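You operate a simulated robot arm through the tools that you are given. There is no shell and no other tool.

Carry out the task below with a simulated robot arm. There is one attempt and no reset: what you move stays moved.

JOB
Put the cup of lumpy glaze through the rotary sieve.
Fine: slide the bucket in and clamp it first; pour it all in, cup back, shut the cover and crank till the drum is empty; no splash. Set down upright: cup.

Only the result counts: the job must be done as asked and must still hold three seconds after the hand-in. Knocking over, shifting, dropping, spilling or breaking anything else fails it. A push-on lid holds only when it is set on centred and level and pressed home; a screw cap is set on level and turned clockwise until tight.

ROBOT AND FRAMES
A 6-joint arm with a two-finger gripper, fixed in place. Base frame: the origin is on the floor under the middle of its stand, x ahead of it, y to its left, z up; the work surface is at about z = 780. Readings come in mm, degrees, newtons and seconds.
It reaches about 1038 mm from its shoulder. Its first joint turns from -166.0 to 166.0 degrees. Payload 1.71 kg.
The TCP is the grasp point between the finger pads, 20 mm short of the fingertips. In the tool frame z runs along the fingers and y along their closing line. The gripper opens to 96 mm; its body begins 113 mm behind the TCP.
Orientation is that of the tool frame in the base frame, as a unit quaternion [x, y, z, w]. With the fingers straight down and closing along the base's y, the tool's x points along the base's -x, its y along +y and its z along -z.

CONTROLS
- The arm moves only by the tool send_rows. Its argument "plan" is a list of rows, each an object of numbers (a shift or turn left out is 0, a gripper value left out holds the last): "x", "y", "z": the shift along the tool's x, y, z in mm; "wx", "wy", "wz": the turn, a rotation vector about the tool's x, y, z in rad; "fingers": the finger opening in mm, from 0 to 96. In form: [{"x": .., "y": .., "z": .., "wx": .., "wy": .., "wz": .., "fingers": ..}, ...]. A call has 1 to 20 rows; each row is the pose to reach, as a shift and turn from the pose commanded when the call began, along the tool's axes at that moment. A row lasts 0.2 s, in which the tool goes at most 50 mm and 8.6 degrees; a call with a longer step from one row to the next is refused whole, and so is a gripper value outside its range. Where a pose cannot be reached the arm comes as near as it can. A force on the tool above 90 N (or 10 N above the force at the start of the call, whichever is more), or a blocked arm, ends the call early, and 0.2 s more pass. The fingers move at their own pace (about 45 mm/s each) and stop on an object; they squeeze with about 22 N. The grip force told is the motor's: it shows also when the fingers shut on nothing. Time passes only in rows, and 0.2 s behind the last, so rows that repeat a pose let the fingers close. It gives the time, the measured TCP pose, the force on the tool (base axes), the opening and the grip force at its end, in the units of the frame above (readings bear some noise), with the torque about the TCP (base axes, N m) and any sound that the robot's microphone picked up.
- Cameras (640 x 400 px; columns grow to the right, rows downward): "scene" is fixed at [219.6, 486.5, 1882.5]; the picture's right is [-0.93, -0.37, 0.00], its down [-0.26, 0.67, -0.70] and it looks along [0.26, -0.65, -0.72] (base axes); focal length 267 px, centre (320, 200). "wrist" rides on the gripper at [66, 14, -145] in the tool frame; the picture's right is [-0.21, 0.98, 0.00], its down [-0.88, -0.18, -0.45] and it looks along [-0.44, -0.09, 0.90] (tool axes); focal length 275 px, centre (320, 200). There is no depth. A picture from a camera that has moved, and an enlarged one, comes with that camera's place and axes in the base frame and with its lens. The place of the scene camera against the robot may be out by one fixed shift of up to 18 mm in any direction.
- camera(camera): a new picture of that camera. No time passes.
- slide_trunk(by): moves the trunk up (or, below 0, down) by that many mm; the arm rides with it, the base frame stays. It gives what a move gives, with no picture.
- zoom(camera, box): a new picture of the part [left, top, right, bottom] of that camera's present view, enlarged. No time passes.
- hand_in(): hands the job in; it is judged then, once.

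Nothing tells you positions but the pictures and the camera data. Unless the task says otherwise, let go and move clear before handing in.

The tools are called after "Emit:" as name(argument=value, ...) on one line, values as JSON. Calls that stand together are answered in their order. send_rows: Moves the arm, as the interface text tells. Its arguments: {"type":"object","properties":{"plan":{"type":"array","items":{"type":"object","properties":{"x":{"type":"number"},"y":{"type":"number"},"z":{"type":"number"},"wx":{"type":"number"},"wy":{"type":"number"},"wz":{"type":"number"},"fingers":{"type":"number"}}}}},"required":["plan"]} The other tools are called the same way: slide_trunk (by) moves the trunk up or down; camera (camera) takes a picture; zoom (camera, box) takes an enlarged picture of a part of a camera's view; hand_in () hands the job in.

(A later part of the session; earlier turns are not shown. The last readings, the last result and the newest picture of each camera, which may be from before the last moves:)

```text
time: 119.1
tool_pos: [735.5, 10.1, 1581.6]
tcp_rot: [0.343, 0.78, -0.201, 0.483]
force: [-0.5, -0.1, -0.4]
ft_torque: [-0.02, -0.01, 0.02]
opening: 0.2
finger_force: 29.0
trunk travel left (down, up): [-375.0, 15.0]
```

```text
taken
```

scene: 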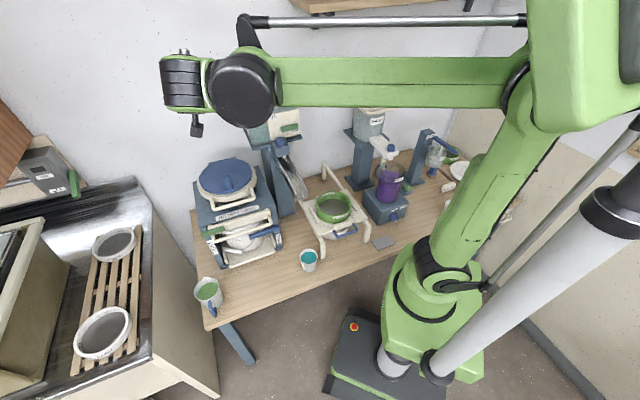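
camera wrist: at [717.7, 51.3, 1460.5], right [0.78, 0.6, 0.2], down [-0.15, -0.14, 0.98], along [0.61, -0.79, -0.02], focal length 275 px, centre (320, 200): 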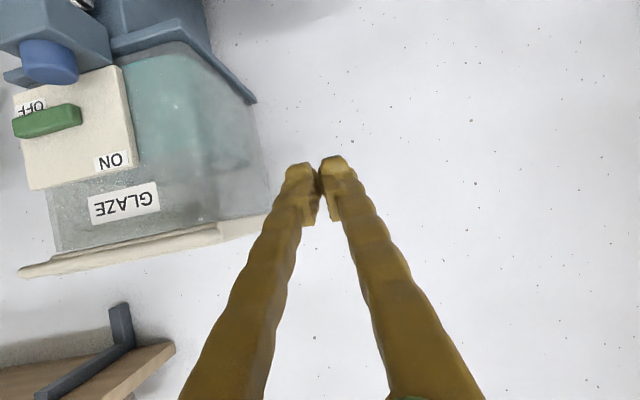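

Emit:
send_rows(plan=[{"x": 39.8, "y": 0.4, "z": 18.2}, {"x": 79.6, "y": 0.8, "z": 36.3}, {"x": 119.4, "y": 1.2, "z": 54.5}, {"x": 159.2, "y": 1.6, "z": 72.6}, {"x": 199, "y": 2, "z": 90.8}, {"x": 238.8, "y": 2.4, "z": 108.9}, {"x": 278.6, "y": 2.8, "z": 127}, {"x": 318.4, "y": 3.2, "z": 145.2}, {"x": 358.2, "y": 3.6, "z": 163.4}, {"x": 398, "y": 4, "z": 181.5}, {"x": 398, "y": 4, "z": 181.5}, {"x": 398, "y": 4, "z": 181.5}])

Emit:
zoom(camera="scene", box=[180, 130, 320, 260])

Emit:
camera(camera="wrist")

```text
time: 121.7
tool_pos: [731.0, 31.1, 1143.5]
tcp_rot: [0.344, 0.78, -0.201, 0.483]
force: [-0.4, -0.4, 0.5]
ft_torque: [0.03, 0.0, 0.03]
opening: 0.1
finger_force: 29.4
trunk travel left (down, up): [-375.0, 15.0]
```

```text
3.08 times, centred on (250, 195) of scene
camera zoom: at [219.6, 486.5, 1882.5], right [-0.93, -0.37, 0.0], down [-0.26, 0.67, -0.7], along [0.26, -0.65, -0.72], focal length 821 px, centre (535, 215)
```

zoom: 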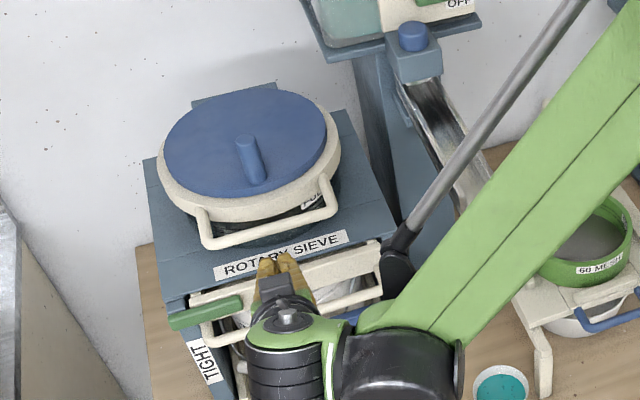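

```text
taken
camera wrist: at [631.5, 156.7, 1150.6], right [0.78, 0.6, 0.2], down [-0.15, -0.14, 0.98], along [0.61, -0.79, -0.02], focal length 275 px, centre (320, 200)
```

wrist: 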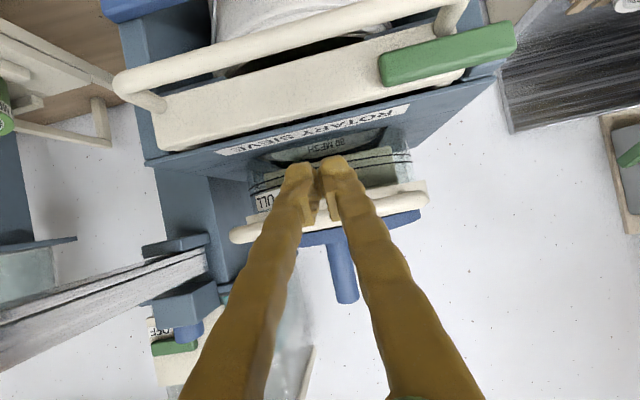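

Emit:
send_rows(plan=[{"x": -3.3, "y": -3, "z": 20.8}, {"x": -12.4, "y": -5, "z": 38.6}, {"x": -30.2, "y": -5, "z": 28.4}, {"x": -47.1, "y": -5, "z": 18.7}, {"x": -65.4, "y": -5, "z": 11.6}, {"x": -83.7, "y": -5, "z": 5.2}, {"x": -98.4, "y": -5, "z": 1.5}, {"x": -113.1, "y": -5, "z": -1.6}, {"x": -130.1, "y": -5, "z": -3.4}, {"x": -147.2, "y": -5, "z": -5.2}, {"x": -162.8, "y": -5, "z": -4.4}, {"x": -177.9, "y": -5, "z": -4}, {"x": -194.5, "y": -5, "z": -1.5}, {"x": -211.4, "y": -5, "z": 1.9}])

Emit:
camera(camera="wrist")

```text
time: 124.7
tool_pos: [792.0, -42.8, 1332.7]
tcp_rot: [0.344, 0.78, -0.201, 0.482]
force: [-2.5, 0.6, -1.7]
ft_torque: [-0.02, 0.05, 0.01]
opening: 0.2
finger_force: 29.3
trunk travel left (down, up): [-375.0, 15.0]
```

```text
taken
camera wrist: at [693.4, 81.8, 1339.9], right [0.78, 0.6, 0.2], down [-0.15, -0.14, 0.98], along [0.61, -0.79, -0.02], focal length 275 px, centre (320, 200)
```

wrist: 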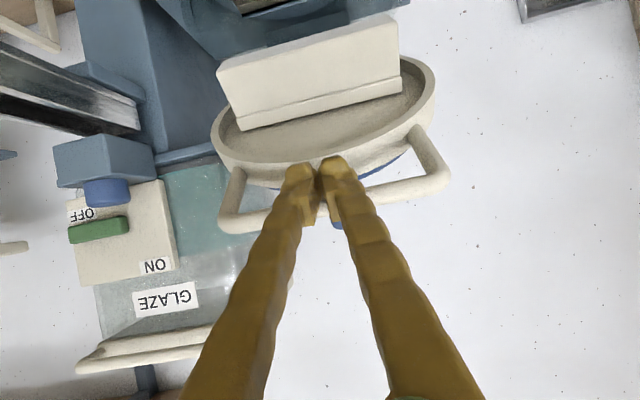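

Emit:
send_rows(plan=[{"x": -14.7, "z": 4}, {"x": -29.5, "z": 8.3}, {"x": -45, "z": 15}, {"x": -60.8, "z": 22.3}, {"x": -73.7, "z": 30.5}, {"x": -86.6, "z": 38.7}, {"x": -99.7, "z": 49.8}, {"x": -112.9, "z": 60.9}, {"x": -123.5, "z": 71.7}, {"x": -134.1, "z": 82.6}, {"x": -144, "z": 96}, {"x": -154, "z": 110.6}, {"x": -160, "z": 120}, {"x": -164.9, "z": 129.8}, {"x": -169, "z": 139}, {"x": -173.5, "z": 148.9}])

Emit:
camera(camera="wrist")

Emit:
zoom(camera="scene", box=[180, 90, 320, 240])

```text
time: 128.1
tool_pos: [936.5, -199.4, 1419.6]
tcp_rot: [0.344, 0.78, -0.201, 0.482]
force: [0.3, 0.0, -0.8]
ft_torque: [0.01, 0.01, 0.02]
opening: 0.1
finger_force: 30.0
trunk travel left (down, up): [-375.0, 15.0]
```

```text
taken
camera wrist: at [837.1, -73.7, 1425.7], right [0.78, 0.6, 0.2], down [-0.15, -0.14, 0.98], along [0.61, -0.79, -0.02], focal length 275 px, centre (320, 200)
```

wrist: 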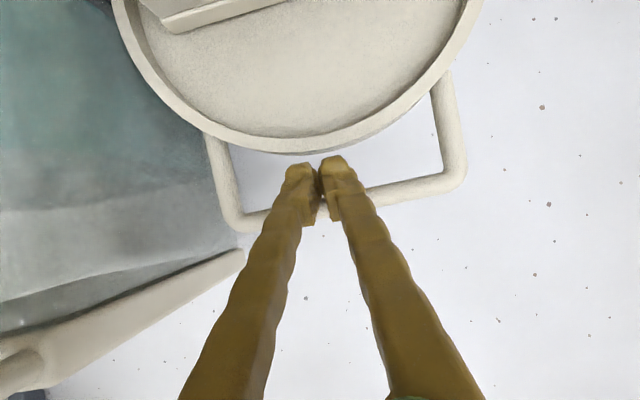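

```text
2.67 times, centred on (250, 165) of scene
camera zoom: at [219.6, 486.5, 1882.5], right [-0.93, -0.37, 0.0], down [-0.26, 0.67, -0.7], along [0.26, -0.65, -0.72], focal length 711 px, centre (507, 293)
```

zoom: 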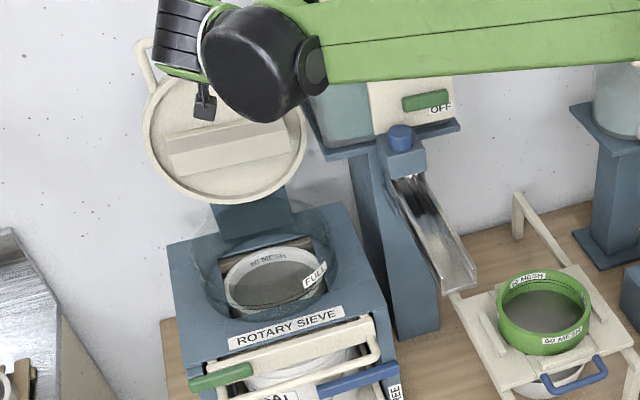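

The cover stands about vertical but the fingertips are slipping into the handle loop rather than pushing it. I retract slightly, rise level with the bar and push it on past vertical.

Emit:
send_rows(plan=[{"x": 7.3, "z": -14.3}, {"x": -7, "z": -21.5}, {"x": -14.3, "z": -7.3}, {"x": -18.8, "z": 1.6}, {"x": -21.6, "z": 11.5}, {"x": -22.5, "z": 22.2}, {"x": -23.5, "z": 32.9}])

Emit:
camera(camera="wrist")

Emit:
zoom(camera="scene", box=[180, 90, 320, 240])

```text
time: 129.7
tool_pos: [952.1, -219.8, 1434.2]
tcp_rot: [0.342, 0.779, -0.199, 0.487]
force: [-18.9, 39.9, 10.6]
ft_torque: [0.08, 0.0, 0.28]
opening: 5.8
finger_force: 29.4
trunk travel left (down, up): [-375.0, 15.0]
```

```text
taken
camera wrist: at [852.9, -94.7, 1440.6], right [0.77, 0.6, 0.21], down [-0.15, -0.14, 0.98], along [0.62, -0.79, -0.01], focal length 275 px, centre (320, 200)
```

wrist: 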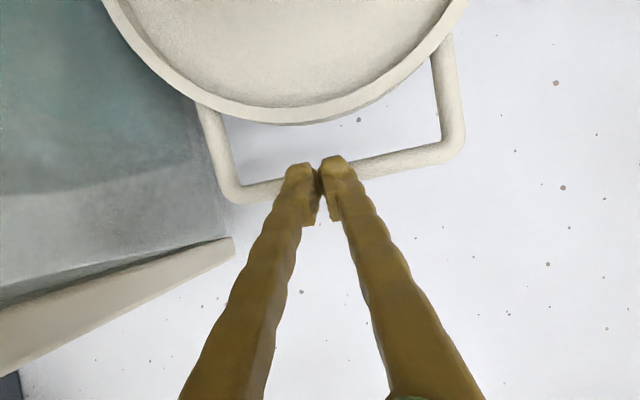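

```text
2.67 times, centred on (250, 165) of scene
camera zoom: at [219.6, 486.5, 1882.5], right [-0.93, -0.37, 0.0], down [-0.26, 0.67, -0.7], along [0.26, -0.65, -0.72], focal length 711 px, centre (507, 293)
```

zoom: 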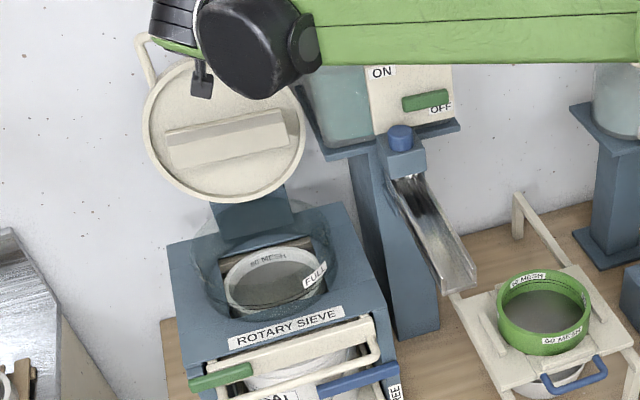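

The cover is now against its open stop (42 N). I back off and check it stays.

Emit:
send_rows(plan=[{"x": 3, "z": -15}, {"x": 8, "z": -40}, {"x": 12, "z": -80}, {"x": 12, "z": -120}, {"x": 12, "z": -160}, {"x": 12, "z": -200}, {"x": 12, "z": -200}])

Emit:
camera(camera="wrist")

Emit:
zoom(camera="scene", box=[180, 70, 340, 240])

```text
time: 131.3
tool_pos: [850.3, -96.6, 1499.1]
tcp_rot: [0.344, 0.782, -0.202, 0.479]
force: [2.6, 0.1, -0.8]
ft_torque: [-0.1, 0.02, -0.24]
opening: 0.2
finger_force: 29.6
trunk travel left (down, up): [-375.0, 15.0]
```

```text
taken
camera wrist: at [750.1, 29.3, 1507.4], right [0.78, 0.6, 0.19], down [-0.14, -0.14, 0.98], along [0.61, -0.79, -0.03], focal length 275 px, centre (320, 200)
```

wrist: 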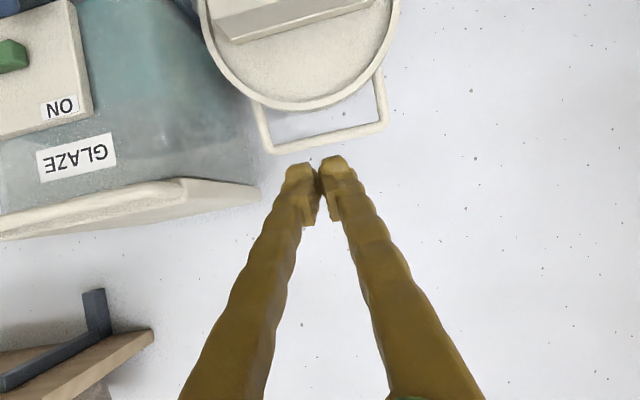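

```text
2.35 times, centred on (260, 155) of scene
camera zoom: at [219.6, 486.5, 1882.5], right [-0.93, -0.37, 0.0], down [-0.26, 0.67, -0.7], along [0.26, -0.65, -0.72], focal length 628 px, centre (461, 306)
```

zoom: 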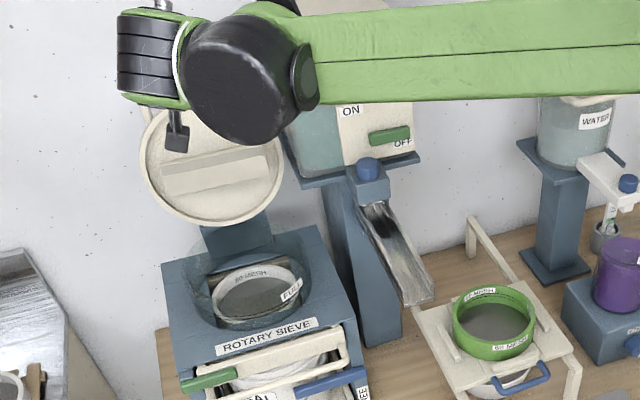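

The cover stays open on its own, and the drum with the mesh ring is exposed. I now look down into it with the fingers open to locate its centre and rim.

Emit:
send_rows(plan=[{"x": 37, "y": -2, "z": 3, "wy": 0.117, "fingers": 96}, {"x": 74, "y": -3, "z": 7, "wy": 0.233, "fingers": 96}, {"x": 111, "y": -5, "z": 10, "wy": 0.35, "fingers": 96}, {"x": 148, "y": -7, "z": 13, "wy": 0.467, "fingers": 96}, {"x": 185, "y": -8, "z": 17, "wy": 0.583, "fingers": 96}, {"x": 222, "y": -10, "z": 20, "wy": 0.7, "fingers": 96}, {"x": 222, "y": -10, "z": 20, "wy": 0.7, "fingers": 96}, {"x": 222, "y": -10, "z": 20, "wy": 0.7, "fingers": 96}])

Emit:
camera(camera="wrist")

Emit:
zoom(camera="wrist", box=[220, 100, 440, 300])

Emit:
zoom(camera="scene", box=[190, 130, 290, 240])

```text
time: 133.1
tool_pos: [774.4, -38.2, 1298.4]
tcp_rot: [0.392, 0.898, -0.07, 0.186]
force: [0.3, 0.3, 0.9]
ft_torque: [0.0, -0.04, 0.01]
opening: 96.0
finger_force: 0.1
trunk travel left (down, up): [-375.0, 15.0]
```

```text
taken
camera wrist: at [702.8, 55.6, 1406.1], right [0.84, 0.53, 0.1], down [0.29, -0.6, 0.75], along [0.45, -0.6, -0.66], focal length 275 px, centre (320, 200)
```

wrist: 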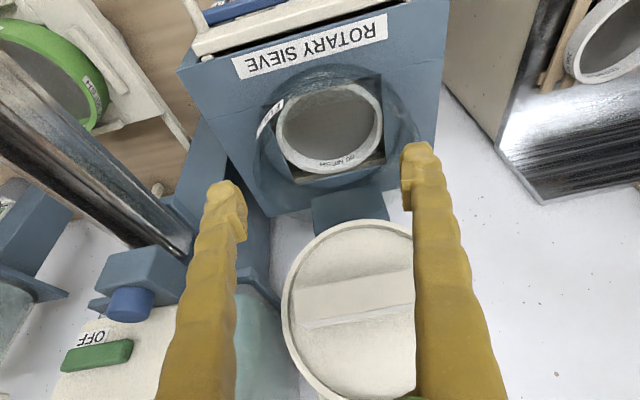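

```text
2.00 times, centred on (330, 200) of wrist
camera zoom: at [702.8, 55.6, 1406.1], right [0.84, 0.53, 0.1], down [0.29, -0.6, 0.75], along [0.45, -0.6, -0.66], focal length 551 px, centre (300, 200)
```

zoom: 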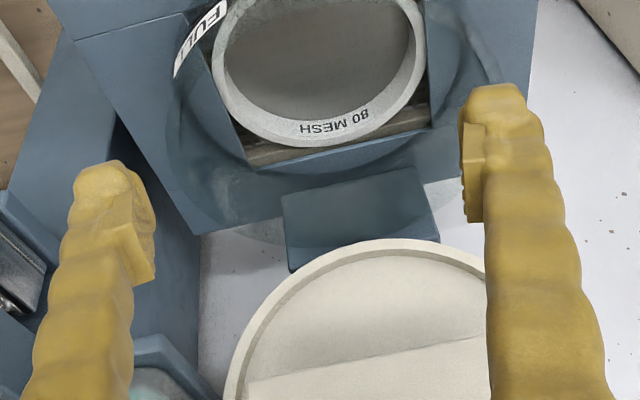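

```text
3.64 times, centred on (240, 185) of scene
camera zoom: at [219.6, 486.5, 1882.5], right [-0.93, -0.37, 0.0], down [-0.26, 0.67, -0.7], along [0.26, -0.65, -0.72], focal length 970 px, centre (611, 254)
```

zoom: 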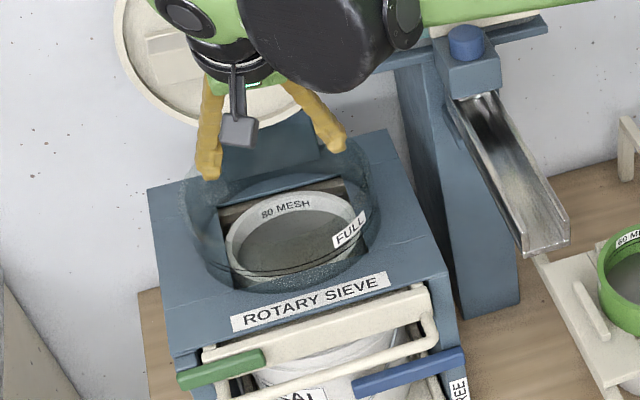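

The mesh ring's centre is near (u 648, w 553), the clear drum's top edge at about z 1150. I now retreat to a clear spot, level the tool and lower the trunk to fetch the teal cup from the side.

Emit:
send_rows(plan=[{"x": 33, "y": -15, "z": -21, "wy": -0.11}, {"x": 66, "y": -30, "z": -41, "wy": -0.22}, {"x": 98, "y": -45, "z": -62, "wy": -0.33}, {"x": 131, "y": -60, "z": -83, "wy": -0.45}, {"x": 164, "y": -75, "z": -103, "wy": -0.56}, {"x": 197, "y": -90, "z": -124, "wy": -0.67}, {"x": 230, "y": -105, "z": -144, "wy": -0.79}, {"x": 262, "y": -120, "z": -165, "wy": -0.9}, {"x": 262, "y": -120, "z": -165, "wy": -0.9}, {"x": 262, "y": -120, "z": -165, "wy": -0.9}])

Emit:
slide_trunk(by=-250)

Emit:
camera(camera="wrist")

Emit:
camera(camera="scene")

```text
time: 135.3
tool_pos: [479.6, 100.9, 1345.0]
tcp_rot: [0.322, 0.728, -0.234, 0.558]
force: [-0.1, 0.8, 0.5]
ft_torque: [0.0, -0.05, 0.0]
opening: 95.9
finger_force: 0.1
trunk travel left (down, up): [-375.0, 15.0]
```

```text
time: 137.9
tool_pos: [479.1, 100.6, 1097.4]
tcp_rot: [0.323, 0.728, -0.234, 0.558]
force: [-0.5, 0.0, -0.8]
ft_torque: [0.01, 0.02, -0.03]
opening: 95.6
finger_force: 0.0
trunk travel left (down, up): [-125.0, 265.0]
```

```text
taken
camera wrist: at [381.4, 226.3, 1072.0], right [0.75, 0.63, 0.22], down [-0.28, 0.0, 0.96], along [0.6, -0.78, 0.18], focal length 275 px, centre (320, 200)
```

wrist: 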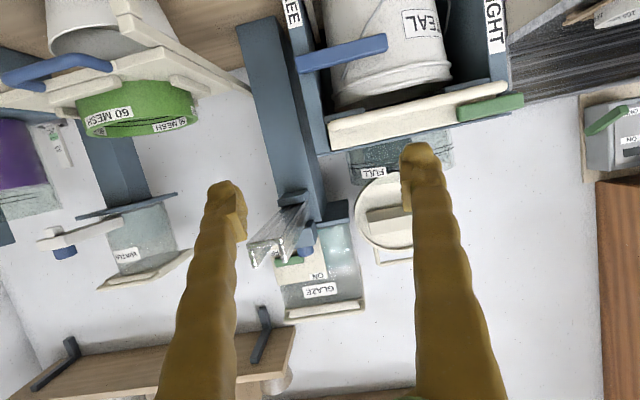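

```text
taken
```

scene: 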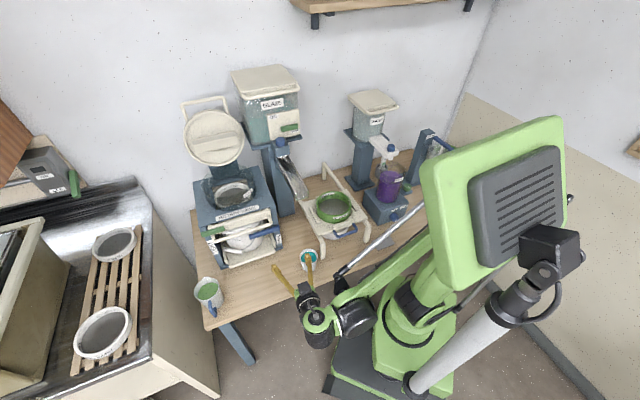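

Emit:
send_rows(plan=[{"x": 31, "y": -18, "z": 6}, {"x": 63, "y": -36, "z": 13}, {"x": 94, "y": -54, "z": 19}, {"x": 126, "y": -73, "z": 26}, {"x": 157, "y": -91, "z": 32}, {"x": 188, "y": -109, "z": 38}, {"x": 188, "y": -109, "z": 38}, {"x": 188, "y": -109, "z": 38}])

Emit:
camera(camera="wrist")

Emit:
zoom(camera="wrist", box=[240, 60, 420, 220])

Emit:
zoom(camera="scene", box=[270, 220, 370, 350])

```text
time: 139.7
tool_pos: [399.3, 44.2, 930.1]
tcp_rot: [0.322, 0.729, -0.233, 0.557]
force: [-0.4, -0.2, -0.1]
ft_torque: [0.02, -0.02, 0.01]
opening: 96.2
finger_force: 0.0
out of reach, approached as far as the arm can: row 6, 7, 8
trunk travel left (down, up): [-125.0, 265.0]
```

```text
taken
camera wrist: at [301.6, 170.3, 906.8], right [0.75, 0.62, 0.22], down [-0.28, 0.0, 0.96], along [0.6, -0.78, 0.18], focal length 275 px, centre (320, 200)
```

wrist: 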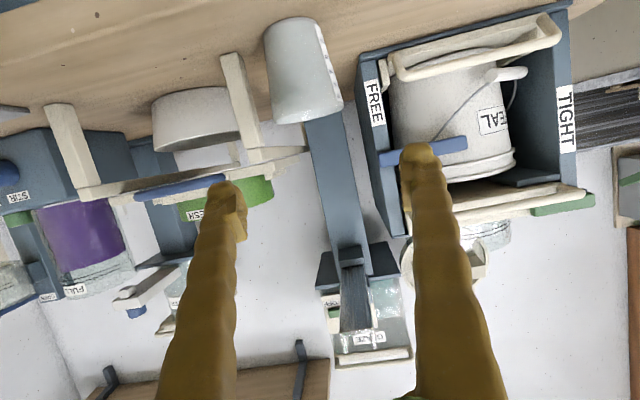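

```text
2.50 times, centred on (330, 140) of wrist
camera zoom: at [301.6, 170.3, 906.8], right [0.75, 0.62, 0.22], down [-0.28, 0.0, 0.96], along [0.6, -0.78, 0.18], focal length 688 px, centre (295, 350)
```

zoom: 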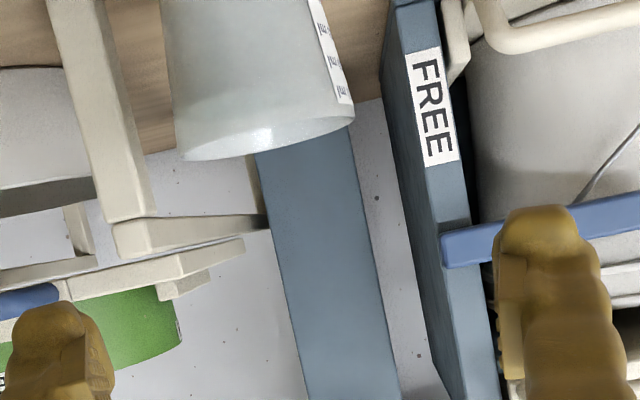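

```text
3.08 times, centred on (320, 285) of scene
camera zoom: at [219.6, 486.5, 1882.5], right [-0.93, -0.37, 0.0], down [-0.26, 0.67, -0.7], along [0.26, -0.65, -0.72], focal length 821 px, centre (320, -62)
```

zoom: 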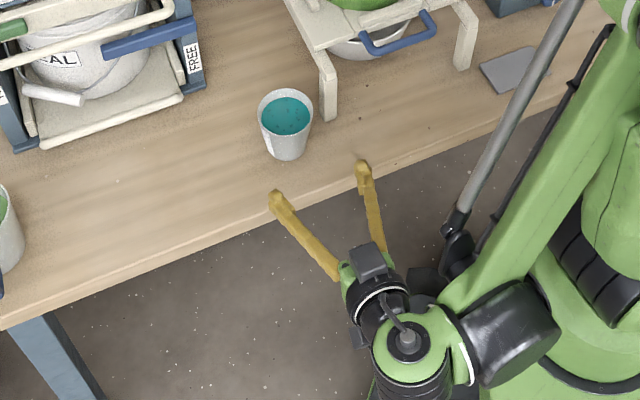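

The cup stands at about (497, -74), rim 79 mm wide at z ≈ 863, with the stand's leg close behind on its right. I'll approach along the sieve axis with a narrower opening, stopping short of the leg.

Emit:
send_rows(plan=[{"x": 14, "y": -3, "z": 25, "fingers": 88}, {"x": 28, "y": -6, "z": 49, "fingers": 88}, {"x": 42, "y": -9, "z": 74, "fingers": 88}, {"x": 42, "y": -9, "z": 74, "fingers": 88}, {"x": 42, "y": -9, "z": 74, "fingers": 88}])

Emit:
camera(camera="wrist")

Emit:
zoom(camera="wrist", box=[200, 20, 440, 220])

```text
time: 140.9
tool_pos: [443.4, 2.8, 929.9]
tcp_rot: [0.323, 0.729, -0.234, 0.557]
force: [0.9, -0.1, 0.5]
ft_torque: [0.04, 0.01, -0.02]
opening: 88.1
finger_force: 0.1
out of reach, approached as far as the arm can: row 1, 2, 3, 4, 5
trunk travel left (down, up): [-125.0, 265.0]
```

```text
taken
camera wrist: at [345.9, 127.5, 905.8], right [0.75, 0.62, 0.22], down [-0.28, 0.0, 0.96], along [0.6, -0.78, 0.18], focal length 275 px, centre (320, 200)
```

wrist: 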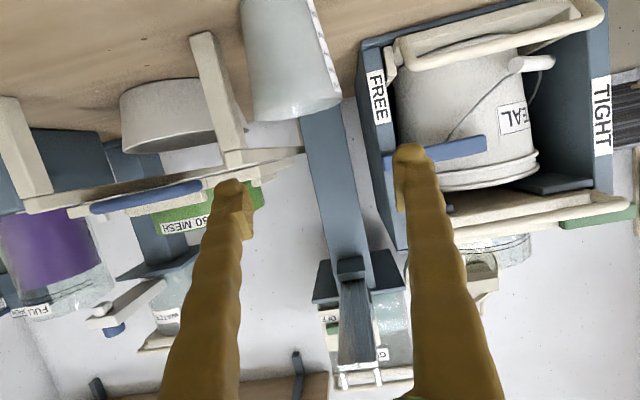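

```text
2.00 times, centred on (320, 120) of wrist
camera zoom: at [345.9, 127.5, 905.8], right [0.75, 0.62, 0.22], down [-0.28, 0.0, 0.96], along [0.6, -0.78, 0.18], focal length 551 px, centre (320, 360)
```

zoom: 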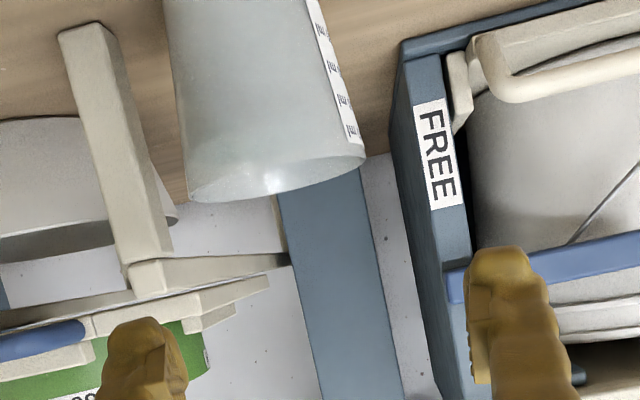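

The arm can't fold lower here at this trunk height, so I lower the trunk by 92 mm, which brings the fingers straight down to cup height, still in front of the cup.

Emit:
slide_trunk(by=-92)

Emit:
camera(camera="wrist")

Emit:
zoom(camera="scene", box=[270, 220, 370, 350])

```text
time: 142.2
tool_pos: [442.4, 1.9, 837.9]
tcp_rot: [0.323, 0.729, -0.234, 0.557]
force: [0.4, -0.1, 0.5]
ft_torque: [0.04, 0.01, -0.01]
opening: 87.7
finger_force: 0.1
trunk travel left (down, up): [-33.0, 357.0]
```

```text
taken
camera wrist: at [345.8, 127.7, 814.0], right [0.75, 0.62, 0.22], down [-0.28, 0.0, 0.96], along [0.6, -0.78, 0.18], focal length 275 px, centre (320, 200)
```

wrist: 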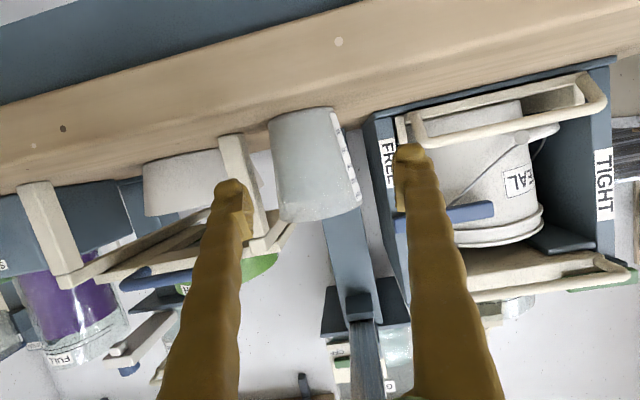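

```text
3.08 times, centred on (320, 285) of scene
camera zoom: at [219.6, 486.5, 1882.5], right [-0.93, -0.37, 0.0], down [-0.26, 0.67, -0.7], along [0.26, -0.65, -0.72], focal length 821 px, centre (320, -62)
```

zoom: 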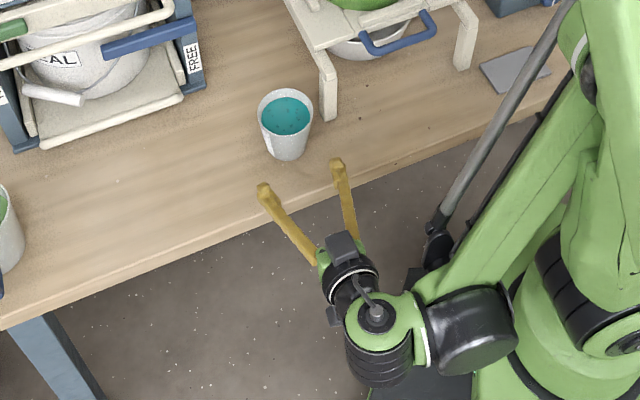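

At cup height and clear. I centre on the cup and slide forward around it, stopping with the tips short of the stand leg.

Emit:
send_rows(plan=[{"y": -5, "fingers": 88}, {"y": -9, "fingers": 88}, {"x": -5.6, "y": -9, "z": 20, "fingers": 88}, {"x": -11, "y": -9, "z": 40, "fingers": 88}, {"x": -16, "y": -9, "z": 58, "fingers": 88}, {"x": -16, "y": -9, "z": 58, "fingers": 88}, {"x": -16, "y": -9, "z": 58, "fingers": 88}])

Emit:
camera(camera="wrist")

Emit:
zoom(camera="scene", box=[280, 230, 340, 300])

```text
time: 143.8
tool_pos: [477.3, -48.9, 837.7]
tcp_rot: [0.323, 0.728, -0.235, 0.557]
force: [0.5, 0.8, 0.6]
ft_torque: [-0.02, -0.02, 0.02]
opening: 88.0
finger_force: 0.0
trunk travel left (down, up): [-33.0, 357.0]
```

```text
taken
camera wrist: at [379.5, 76.5, 813.4], right [0.75, 0.62, 0.22], down [-0.28, 0.0, 0.96], along [0.6, -0.78, 0.18], focal length 275 px, centre (320, 200)
```

wrist: 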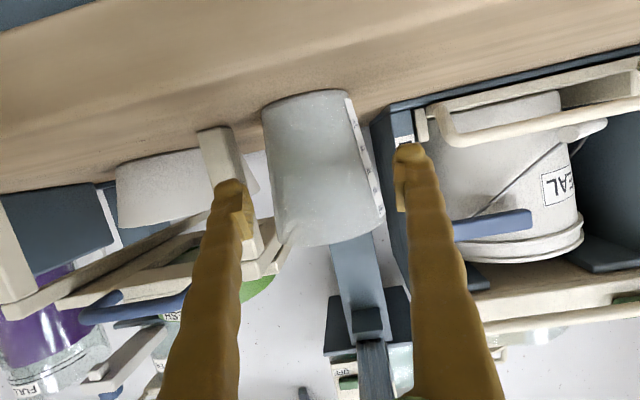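

```text
5.71 times, centred on (310, 265) of scene
camera zoom: at [219.6, 486.5, 1882.5], right [-0.93, -0.37, 0.0], down [-0.26, 0.67, -0.7], along [0.26, -0.65, -0.72], focal length 1524 px, centre (377, -171)
```

zoom: 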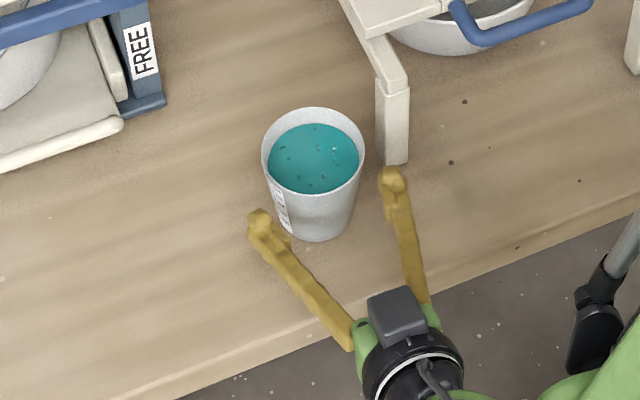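

The fingertips are about 20 mm short of the cup's centre line and clear of the leg. I advance another 30 mm.

Emit:
send_rows(plan=[{"x": -2.7, "z": 9.6, "fingers": 88}, {"x": -5.3, "z": 19.3, "fingers": 88}, {"x": -8, "z": 29, "fingers": 88}, {"x": -8, "z": 29, "fingers": 88}, {"x": -8, "z": 29, "fingers": 88}])

Emit:
camera(camera="wrist")

Emit:
zoom(camera="scene", box=[280, 230, 340, 300])

```text
time: 145.0
tool_pos: [497.8, -69.1, 836.8]
tcp_rot: [0.323, 0.729, -0.234, 0.557]
force: [-0.3, -0.2, 0.9]
ft_torque: [-0.03, -0.01, -0.04]
opening: 88.1
finger_force: 0.0
trunk travel left (down, up): [-33.0, 357.0]
```

```text
taken
camera wrist: at [400.3, 56.0, 812.9], right [0.75, 0.62, 0.22], down [-0.28, 0.0, 0.96], along [0.6, -0.78, 0.18], focal length 275 px, centre (320, 200)
```

wrist: 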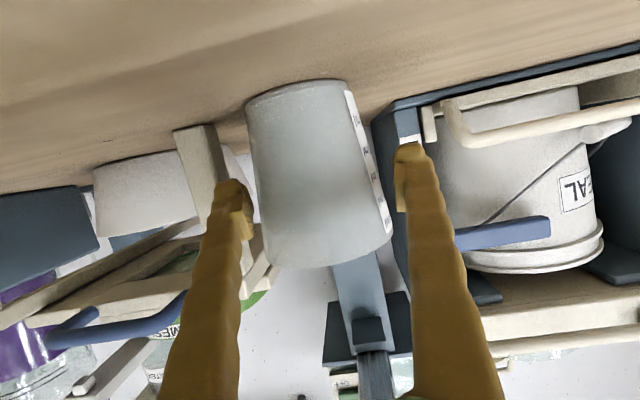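

```text
5.71 times, centred on (310, 265) of scene
camera zoom: at [219.6, 486.5, 1882.5], right [-0.93, -0.37, 0.0], down [-0.26, 0.67, -0.7], along [0.26, -0.65, -0.72], focal length 1524 px, centre (377, -171)
```

zoom: 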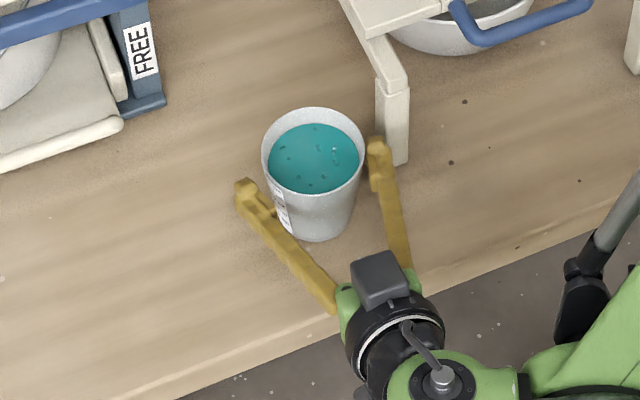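

The fingers straddle the cup evenly. I close gently on it.

Emit:
send_rows(plan=[{"fingers": 78}, {"fingers": 74}, {"fingers": 70}, {"fingers": 66}, {"fingers": 62}, {"fingers": 60}, {"fingers": 60}])

Emit:
camera(camera="wrist")

Emit:
zoom(camera="scene", box=[280, 230, 340, 300])

```text
time: 146.6
tool_pos: [497.5, -69.3, 835.7]
tcp_rot: [0.323, 0.729, -0.234, 0.557]
force: [-1.2, 0.0, 0.7]
ft_torque: [-0.09, 0.03, -0.01]
opening: 73.4
finger_force: 22.0
trunk travel left (down, up): [-33.0, 357.0]
```

```text
taken
camera wrist: at [400.2, 55.9, 813.0], right [0.75, 0.62, 0.22], down [-0.28, 0.0, 0.96], along [0.6, -0.78, 0.18], focal length 275 px, centre (320, 200)
```

wrist: 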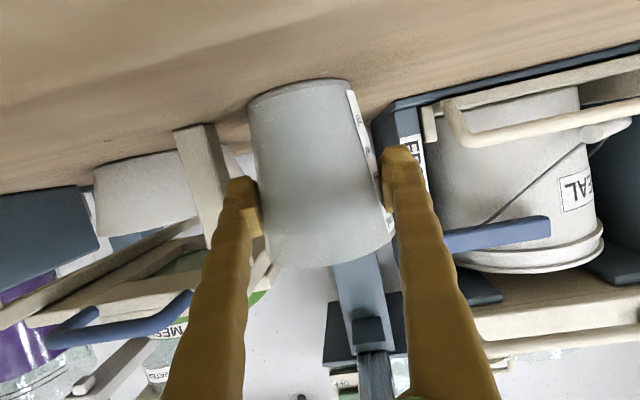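

```text
5.71 times, centred on (310, 265) of scene
camera zoom: at [219.6, 486.5, 1882.5], right [-0.93, -0.37, 0.0], down [-0.26, 0.67, -0.7], along [0.26, -0.65, -0.72], focal length 1524 px, centre (377, -171)
```

zoom: 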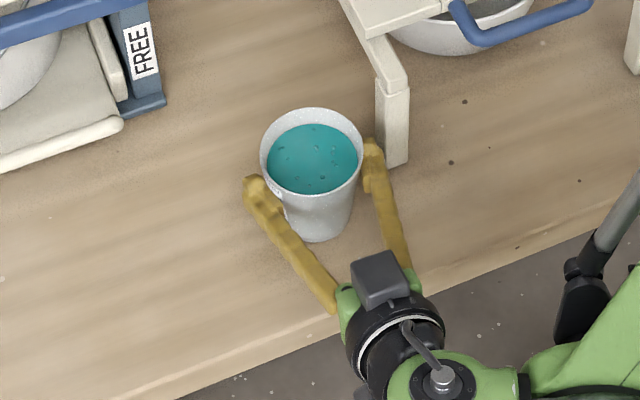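

Gripped at 73 mm with 22 N. I lift a little, slowly, and check it holds level.

Emit:
send_rows(plan=[{"x": -3, "z": -0.8, "fingers": 60}, {"x": -7, "z": -2, "fingers": 60}, {"x": -13, "z": -3.6, "fingers": 60}, {"x": -19, "z": -5.3, "fingers": 60}, {"x": -24, "z": -6.6, "fingers": 60}, {"x": -24, "z": -6.6, "fingers": 60}])

Emit:
camera(camera="wrist")

Emit:
zoom(camera="scene", box=[280, 230, 340, 300])

```text
time: 148.0
tool_pos: [497.2, -69.8, 862.3]
tcp_rot: [0.322, 0.729, -0.234, 0.557]
force: [0.3, 0.0, -3.0]
ft_torque: [0.0, 0.0, 0.03]
opening: 73.4
finger_force: 22.9
trunk travel left (down, up): [-33.0, 357.0]
```

```text
taken
camera wrist: at [399.5, 55.4, 838.4], right [0.75, 0.62, 0.22], down [-0.28, 0.0, 0.96], along [0.6, -0.78, 0.18], focal length 275 px, centre (320, 200)
```

wrist: 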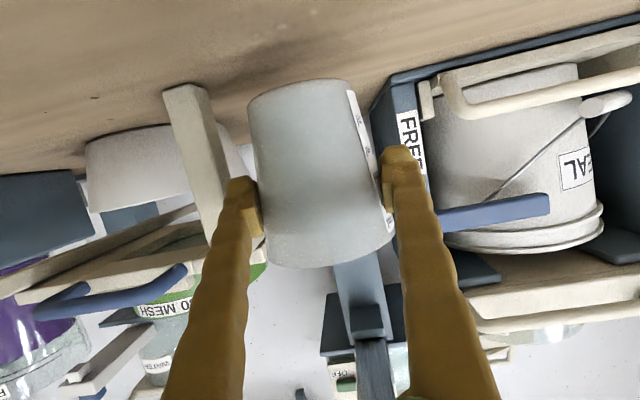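

```text
5.71 times, centred on (310, 265) of scene
camera zoom: at [219.6, 486.5, 1882.5], right [-0.93, -0.37, 0.0], down [-0.26, 0.67, -0.7], along [0.26, -0.65, -0.72], focal length 1524 px, centre (377, -171)
```

zoom: 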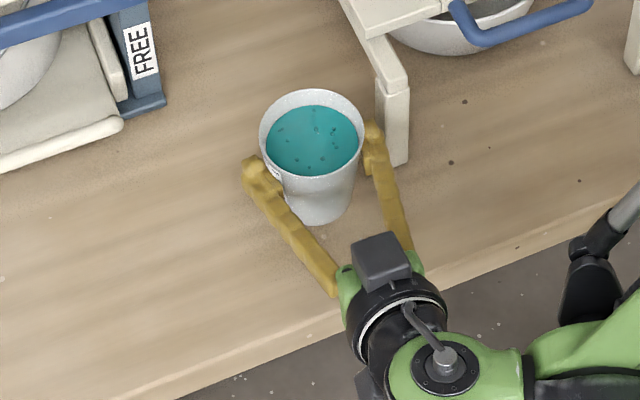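

The cup is held level (about 3 N). I carry it slowly back, then left in front of the sieve while rising, keeping it upright.

Emit:
send_rows(plan=[{"x": -2.7, "z": -5.2, "fingers": 60}, {"x": -8.1, "z": -15.6, "fingers": 60}, {"x": -14.9, "z": -28.7, "fingers": 60}, {"x": -21.7, "z": -41.7, "fingers": 60}, {"x": -29, "y": 5, "z": -52.6, "fingers": 60}, {"x": -34.8, "y": 19, "z": -54.2, "fingers": 60}, {"x": -42, "y": 37, "z": -56.2, "fingers": 60}, {"x": -49.3, "y": 54.5, "z": -58.2, "fingers": 60}, {"x": -56.5, "y": 72.3, "z": -60.2, "fingers": 60}, {"x": -63.7, "y": 90, "z": -62.2, "fingers": 60}, {"x": -71, "y": 107.8, "z": -64.2, "fingers": 60}, {"x": -78.2, "y": 125.6, "z": -66.2, "fingers": 60}, {"x": -85.4, "y": 143.4, "z": -68.2, "fingers": 60}, {"x": -92.7, "y": 161.2, "z": -70.2, "fingers": 60}, {"x": -99.9, "y": 179, "z": -72.2, "fingers": 60}, {"x": -107.1, "y": 196.7, "z": -74.2, "fingers": 60}, {"x": -113.9, "y": 213.3, "z": -76, "fingers": 60}, {"x": -119.7, "y": 227.5, "z": -77.6, "fingers": 60}, {"x": -123.5, "y": 237, "z": -78.7, "fingers": 60}, {"x": -123.5, "y": 237, "z": -78.7, "fingers": 60}])

Emit:
camera(camera="scene")

Emit:
camera(camera="wrist")

```text
time: 152.2
tool_pos: [639.1, 120.3, 1005.4]
tcp_rot: [0.322, 0.729, -0.233, 0.557]
force: [0.0, -0.5, -3.6]
ft_torque: [0.03, 0.02, -0.01]
opening: 73.5
finger_force: 21.8
trunk travel left (down, up): [-33.0, 357.0]
```

```text
taken
```

scene: 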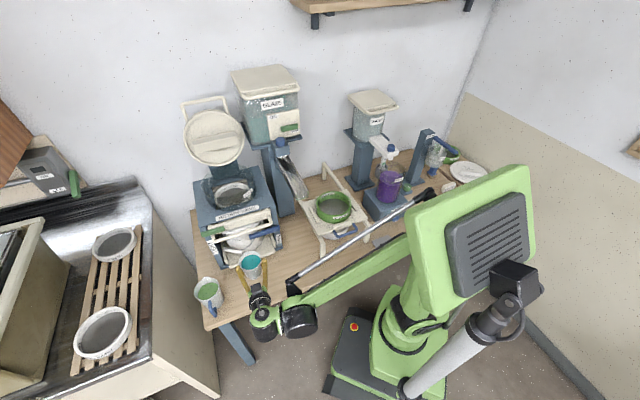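

```text
taken
camera wrist: at [541.9, 245.3, 982.6], right [0.75, 0.62, 0.22], down [-0.28, 0.0, 0.96], along [0.6, -0.78, 0.18], focal length 275 px, centre (320, 200)
```

wrist: 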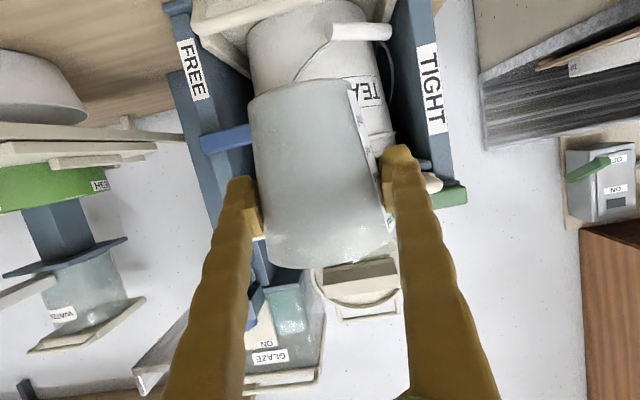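

Steady. Next I raise the cup straight up to z ≈ 1250 in front of the sieve.

Emit:
send_rows(plan=[{"x": -6, "z": -1.7, "fingers": 60}, {"x": -18, "z": -5, "fingers": 60}, {"x": -36, "z": -10, "fingers": 60}, {"x": -56, "z": -15.5, "fingers": 60}, {"x": -76, "z": -21, "fingers": 60}, {"x": -96, "y": -2, "z": -26.5, "fingers": 60}, {"x": -116, "y": -5, "z": -32, "fingers": 60}, {"x": -136, "y": -9, "z": -37.5, "fingers": 60}, {"x": -156, "y": -14, "z": -43, "fingers": 60}, {"x": -176, "y": -19, "z": -48.5, "fingers": 60}, {"x": -196, "y": -24, "z": -54, "fingers": 60}, {"x": -214, "y": -28, "z": -59, "fingers": 60}, {"x": -228, "y": -31, "z": -63, "fingers": 60}, {"x": -236, "y": -33, "z": -65, "fingers": 60}, {"x": -236, "y": -33, "z": -65, "fingers": 60}])

Emit:
camera(camera="scene")

```text
time: 155.4
tool_pos: [612.3, 93.8, 1250.5]
tcp_rot: [0.322, 0.729, -0.234, 0.557]
force: [-0.3, -0.2, -3.2]
ft_torque: [0.02, 0.03, -0.02]
opening: 73.6
finger_force: 22.0
trunk travel left (down, up): [-33.0, 357.0]
```

```text
taken
```

scene: 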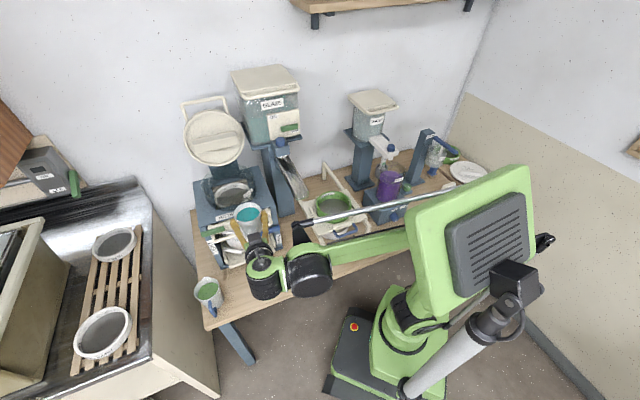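

Now forward over the drum, slowly, at the same height.

Emit:
send_rows(plan=[{"x": -2, "z": 7, "fingers": 60}, {"x": -6, "z": 21, "fingers": 60}, {"x": -11, "z": 40, "fingers": 60}, {"x": -16.5, "z": 60, "fingers": 60}, {"x": -22, "z": 80, "fingers": 60}, {"x": -27.6, "z": 100, "fingers": 60}, {"x": -33, "z": 120, "fingers": 60}, {"x": -38.6, "z": 140, "fingers": 60}, {"x": -44, "z": 160, "fingers": 60}, {"x": -49.7, "z": 180, "fingers": 60}, {"x": -55, "z": 200, "fingers": 60}, {"x": -60.7, "z": 220, "fingers": 60}, {"x": -66.2, "z": 240, "fingers": 60}, {"x": -71, "z": 258, "fingers": 60}, {"x": -75.6, "z": 274, "fingers": 60}, {"x": -78.5, "z": 284.5, "fingers": 60}, {"x": -79.5, "z": 288.2, "fingers": 60}, {"x": -79.5, "z": 288.2, "fingers": 60}, {"x": -79.5, "z": 288.2, "fingers": 60}])

Emit:
zoom(camera="scene", box=[180, 120, 300, 240])

Emit:
camera(camera="wrist")

```text
time: 159.4
tool_pos: [817.1, -125.1, 1248.9]
tcp_rot: [0.322, 0.729, -0.234, 0.557]
force: [0.2, 0.2, -3.4]
ft_torque: [0.02, 0.02, 0.02]
opening: 73.3
finger_force: 22.5
trunk travel left (down, up): [-33.0, 357.0]
```

```text
3.33 times, centred on (240, 180) of scene
camera zoom: at [219.6, 486.5, 1882.5], right [-0.93, -0.37, 0.0], down [-0.26, 0.67, -0.7], along [0.26, -0.65, -0.72], focal length 889 px, centre (587, 267)
```

zoom: 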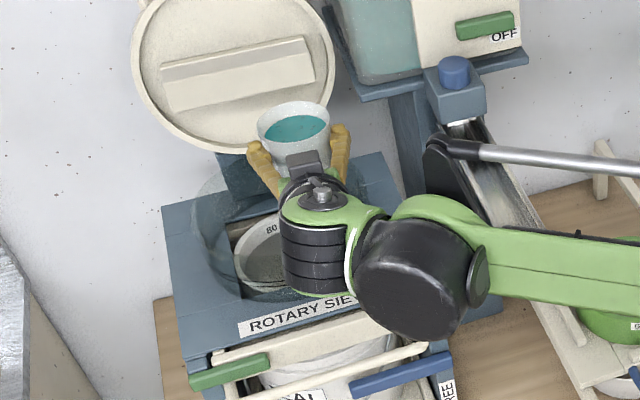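

```text
taken
camera wrist: at [720.0, 1.3, 1225.5], right [0.75, 0.62, 0.22], down [-0.28, 0.0, 0.96], along [0.6, -0.78, 0.17], focal length 275 px, centre (320, 200)
```

wrist: 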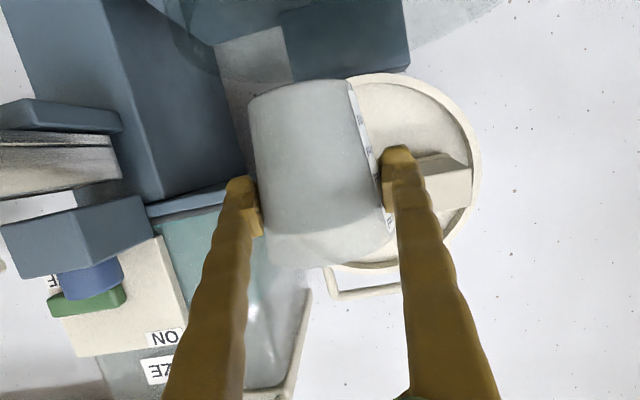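

The cup is over the drum. I lower it to z ≈ 1190 so the lip will be close above the mesh, then check.

Emit:
send_rows(plan=[{"x": 4, "z": 1.1, "fingers": 60}, {"x": 14, "z": 3.9, "fingers": 60}, {"x": 28, "z": 7.7, "fingers": 60}, {"x": 42, "y": 1, "z": 11.6, "fingers": 60}, {"x": 52, "y": 2, "z": 14.4, "fingers": 60}, {"x": 56.9, "y": 2, "z": 15.7, "fingers": 60}, {"x": 56.9, "y": 2, "z": 15.7, "fingers": 60}])

Emit:
zoom(camera="scene", box=[180, 120, 300, 240])

Emit:
camera(camera="wrist")

```text
time: 161.0
tool_pos: [821.3, -120.9, 1190.6]
tcp_rot: [0.322, 0.729, -0.234, 0.557]
force: [0.9, 0.0, -4.4]
ft_torque: [0.02, 0.04, 0.02]
opening: 73.2
finger_force: 22.2
trunk travel left (down, up): [-33.0, 357.0]
```

```text
3.33 times, centred on (240, 180) of scene
camera zoom: at [219.6, 486.5, 1882.5], right [-0.93, -0.37, 0.0], down [-0.26, 0.67, -0.7], along [0.26, -0.65, -0.72], focal length 889 px, centre (587, 267)
```

zoom: 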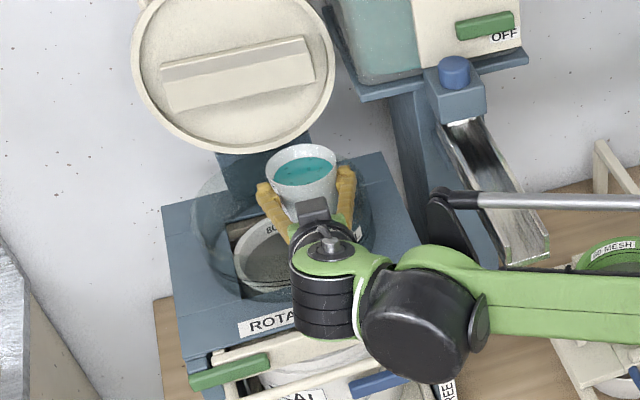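

```text
taken
camera wrist: at [723.3, 5.0, 1165.9], right [0.75, 0.62, 0.22], down [-0.28, 0.0, 0.96], along [0.6, -0.78, 0.17], focal length 275 px, centre (320, 200)
```

wrist: 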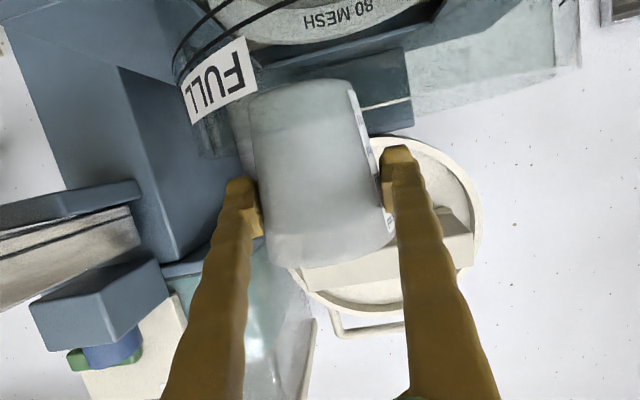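

Position is good: tilting left will put the lip a little left of the mesh centre, inside the ring. I begin the pour by rolling slowly, about 7° per second, to 33°.

Emit:
send_rows(plan=[{"y": -1, "wx": 0.01414, "wz": -0.05042, "fingers": 60}, {"y": -2, "wx": 0.02827, "wz": -0.10085, "fingers": 60}, {"y": -3, "wx": 0.04241, "wz": -0.15127, "fingers": 60}, {"y": -3, "wx": 0.05655, "wz": -0.20169, "fingers": 60}, {"y": -3, "wx": 0.07069, "wz": -0.25211, "fingers": 60}, {"y": -3, "wx": 0.07775, "wz": -0.27732, "fingers": 60}, {"y": -3, "wx": 0.08482, "wz": -0.30254, "fingers": 60}, {"y": -3, "wx": 0.09189, "wz": -0.32775, "fingers": 60}, {"y": -3, "wx": 0.09896, "wz": -0.35296, "fingers": 60}, {"y": -3, "wx": 0.10603, "wz": -0.37817, "fingers": 60}, {"y": -3, "wx": 0.1131, "wz": -0.40338, "fingers": 60}, {"y": -3, "wx": 0.12016, "wz": -0.42859, "fingers": 60}, {"y": -3, "wx": 0.12723, "wz": -0.4538, "fingers": 60}, {"y": -3, "wx": 0.1343, "wz": -0.47901, "fingers": 60}, {"y": -3, "wx": 0.14137, "wz": -0.50423, "fingers": 60}, {"y": -3, "wx": 0.14844, "wz": -0.52944, "fingers": 60}, {"y": -3, "wx": 0.15551, "wz": -0.55465, "fingers": 60}, {"y": -3, "wx": 0.15551, "wz": -0.55465, "fingers": 60}])

Emit:
zoom(camera="scene", box=[180, 120, 300, 240])

Emit:
camera(camera="wrist")

```text
time: 164.8
tool_pos: [816.9, -124.1, 1191.2]
tcp_rot: [0.152, 0.769, -0.433, 0.444]
force: [0.3, -0.6, -3.4]
ft_torque: [0.08, 0.04, 0.0]
opening: 71.8
finger_force: 21.8
trunk travel left (down, up): [-33.0, 357.0]
```

```text
3.33 times, centred on (240, 180) of scene
camera zoom: at [219.6, 486.5, 1882.5], right [-0.93, -0.37, 0.0], down [-0.26, 0.67, -0.7], along [0.26, -0.65, -0.72], focal length 889 px, centre (587, 267)
```

zoom: 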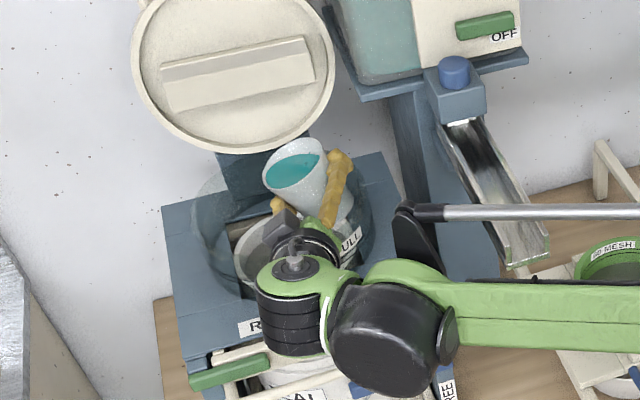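

```text
taken
camera wrist: at [708.6, -8.9, 1163.0], right [0.72, 0.6, -0.35], down [0.13, 0.38, 0.92], along [0.68, -0.71, 0.2], focal length 275 px, centre (320, 200)
```

wrist: 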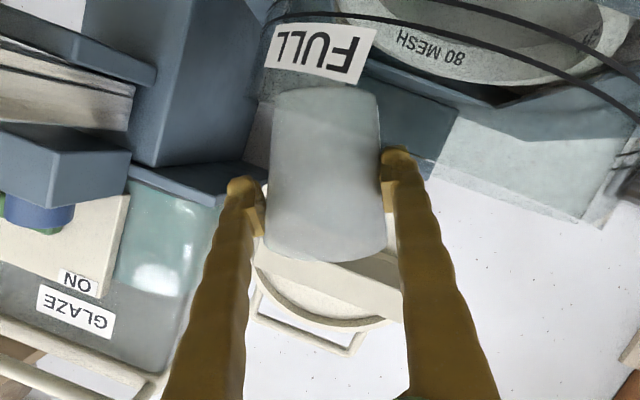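

Emit:
zoom(camera="scene", box=[220, 150, 260, 200])

Emit:
zoom(camera="wrist", box=[220, 60, 440, 290])

```text
8.00 times, centred on (240, 175) of scene
camera zoom: at [219.6, 486.5, 1882.5], right [-0.93, -0.37, 0.0], down [-0.26, 0.67, -0.7], along [0.26, -0.65, -0.72], focal length 2134 px, centre (960, 400)
```

zoom: 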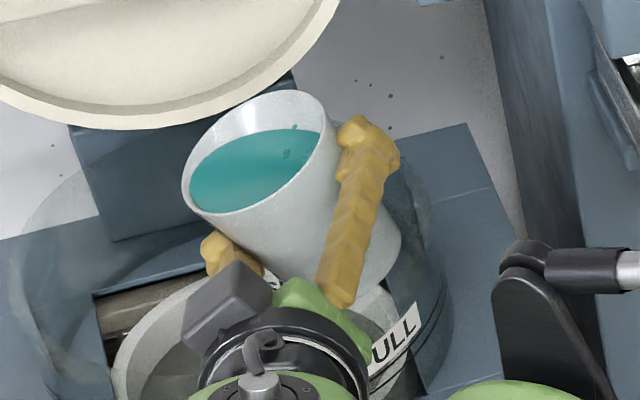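

```text
1.74 times, centred on (330, 175) of wrist
camera zoom: at [708.6, -8.9, 1163.0], right [0.72, 0.6, -0.35], down [0.13, 0.38, 0.92], along [0.68, -0.71, 0.2], focal length 479 px, centre (303, 244)
```

zoom: 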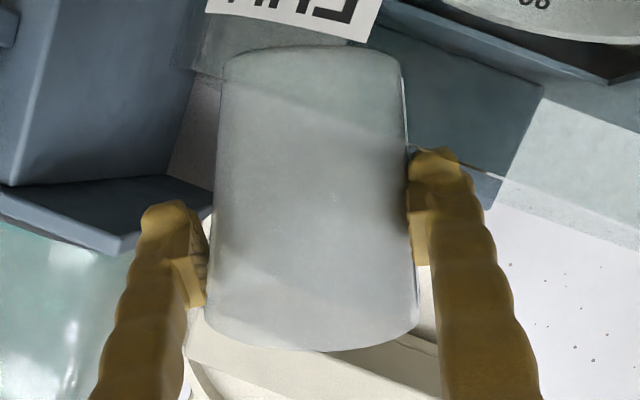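

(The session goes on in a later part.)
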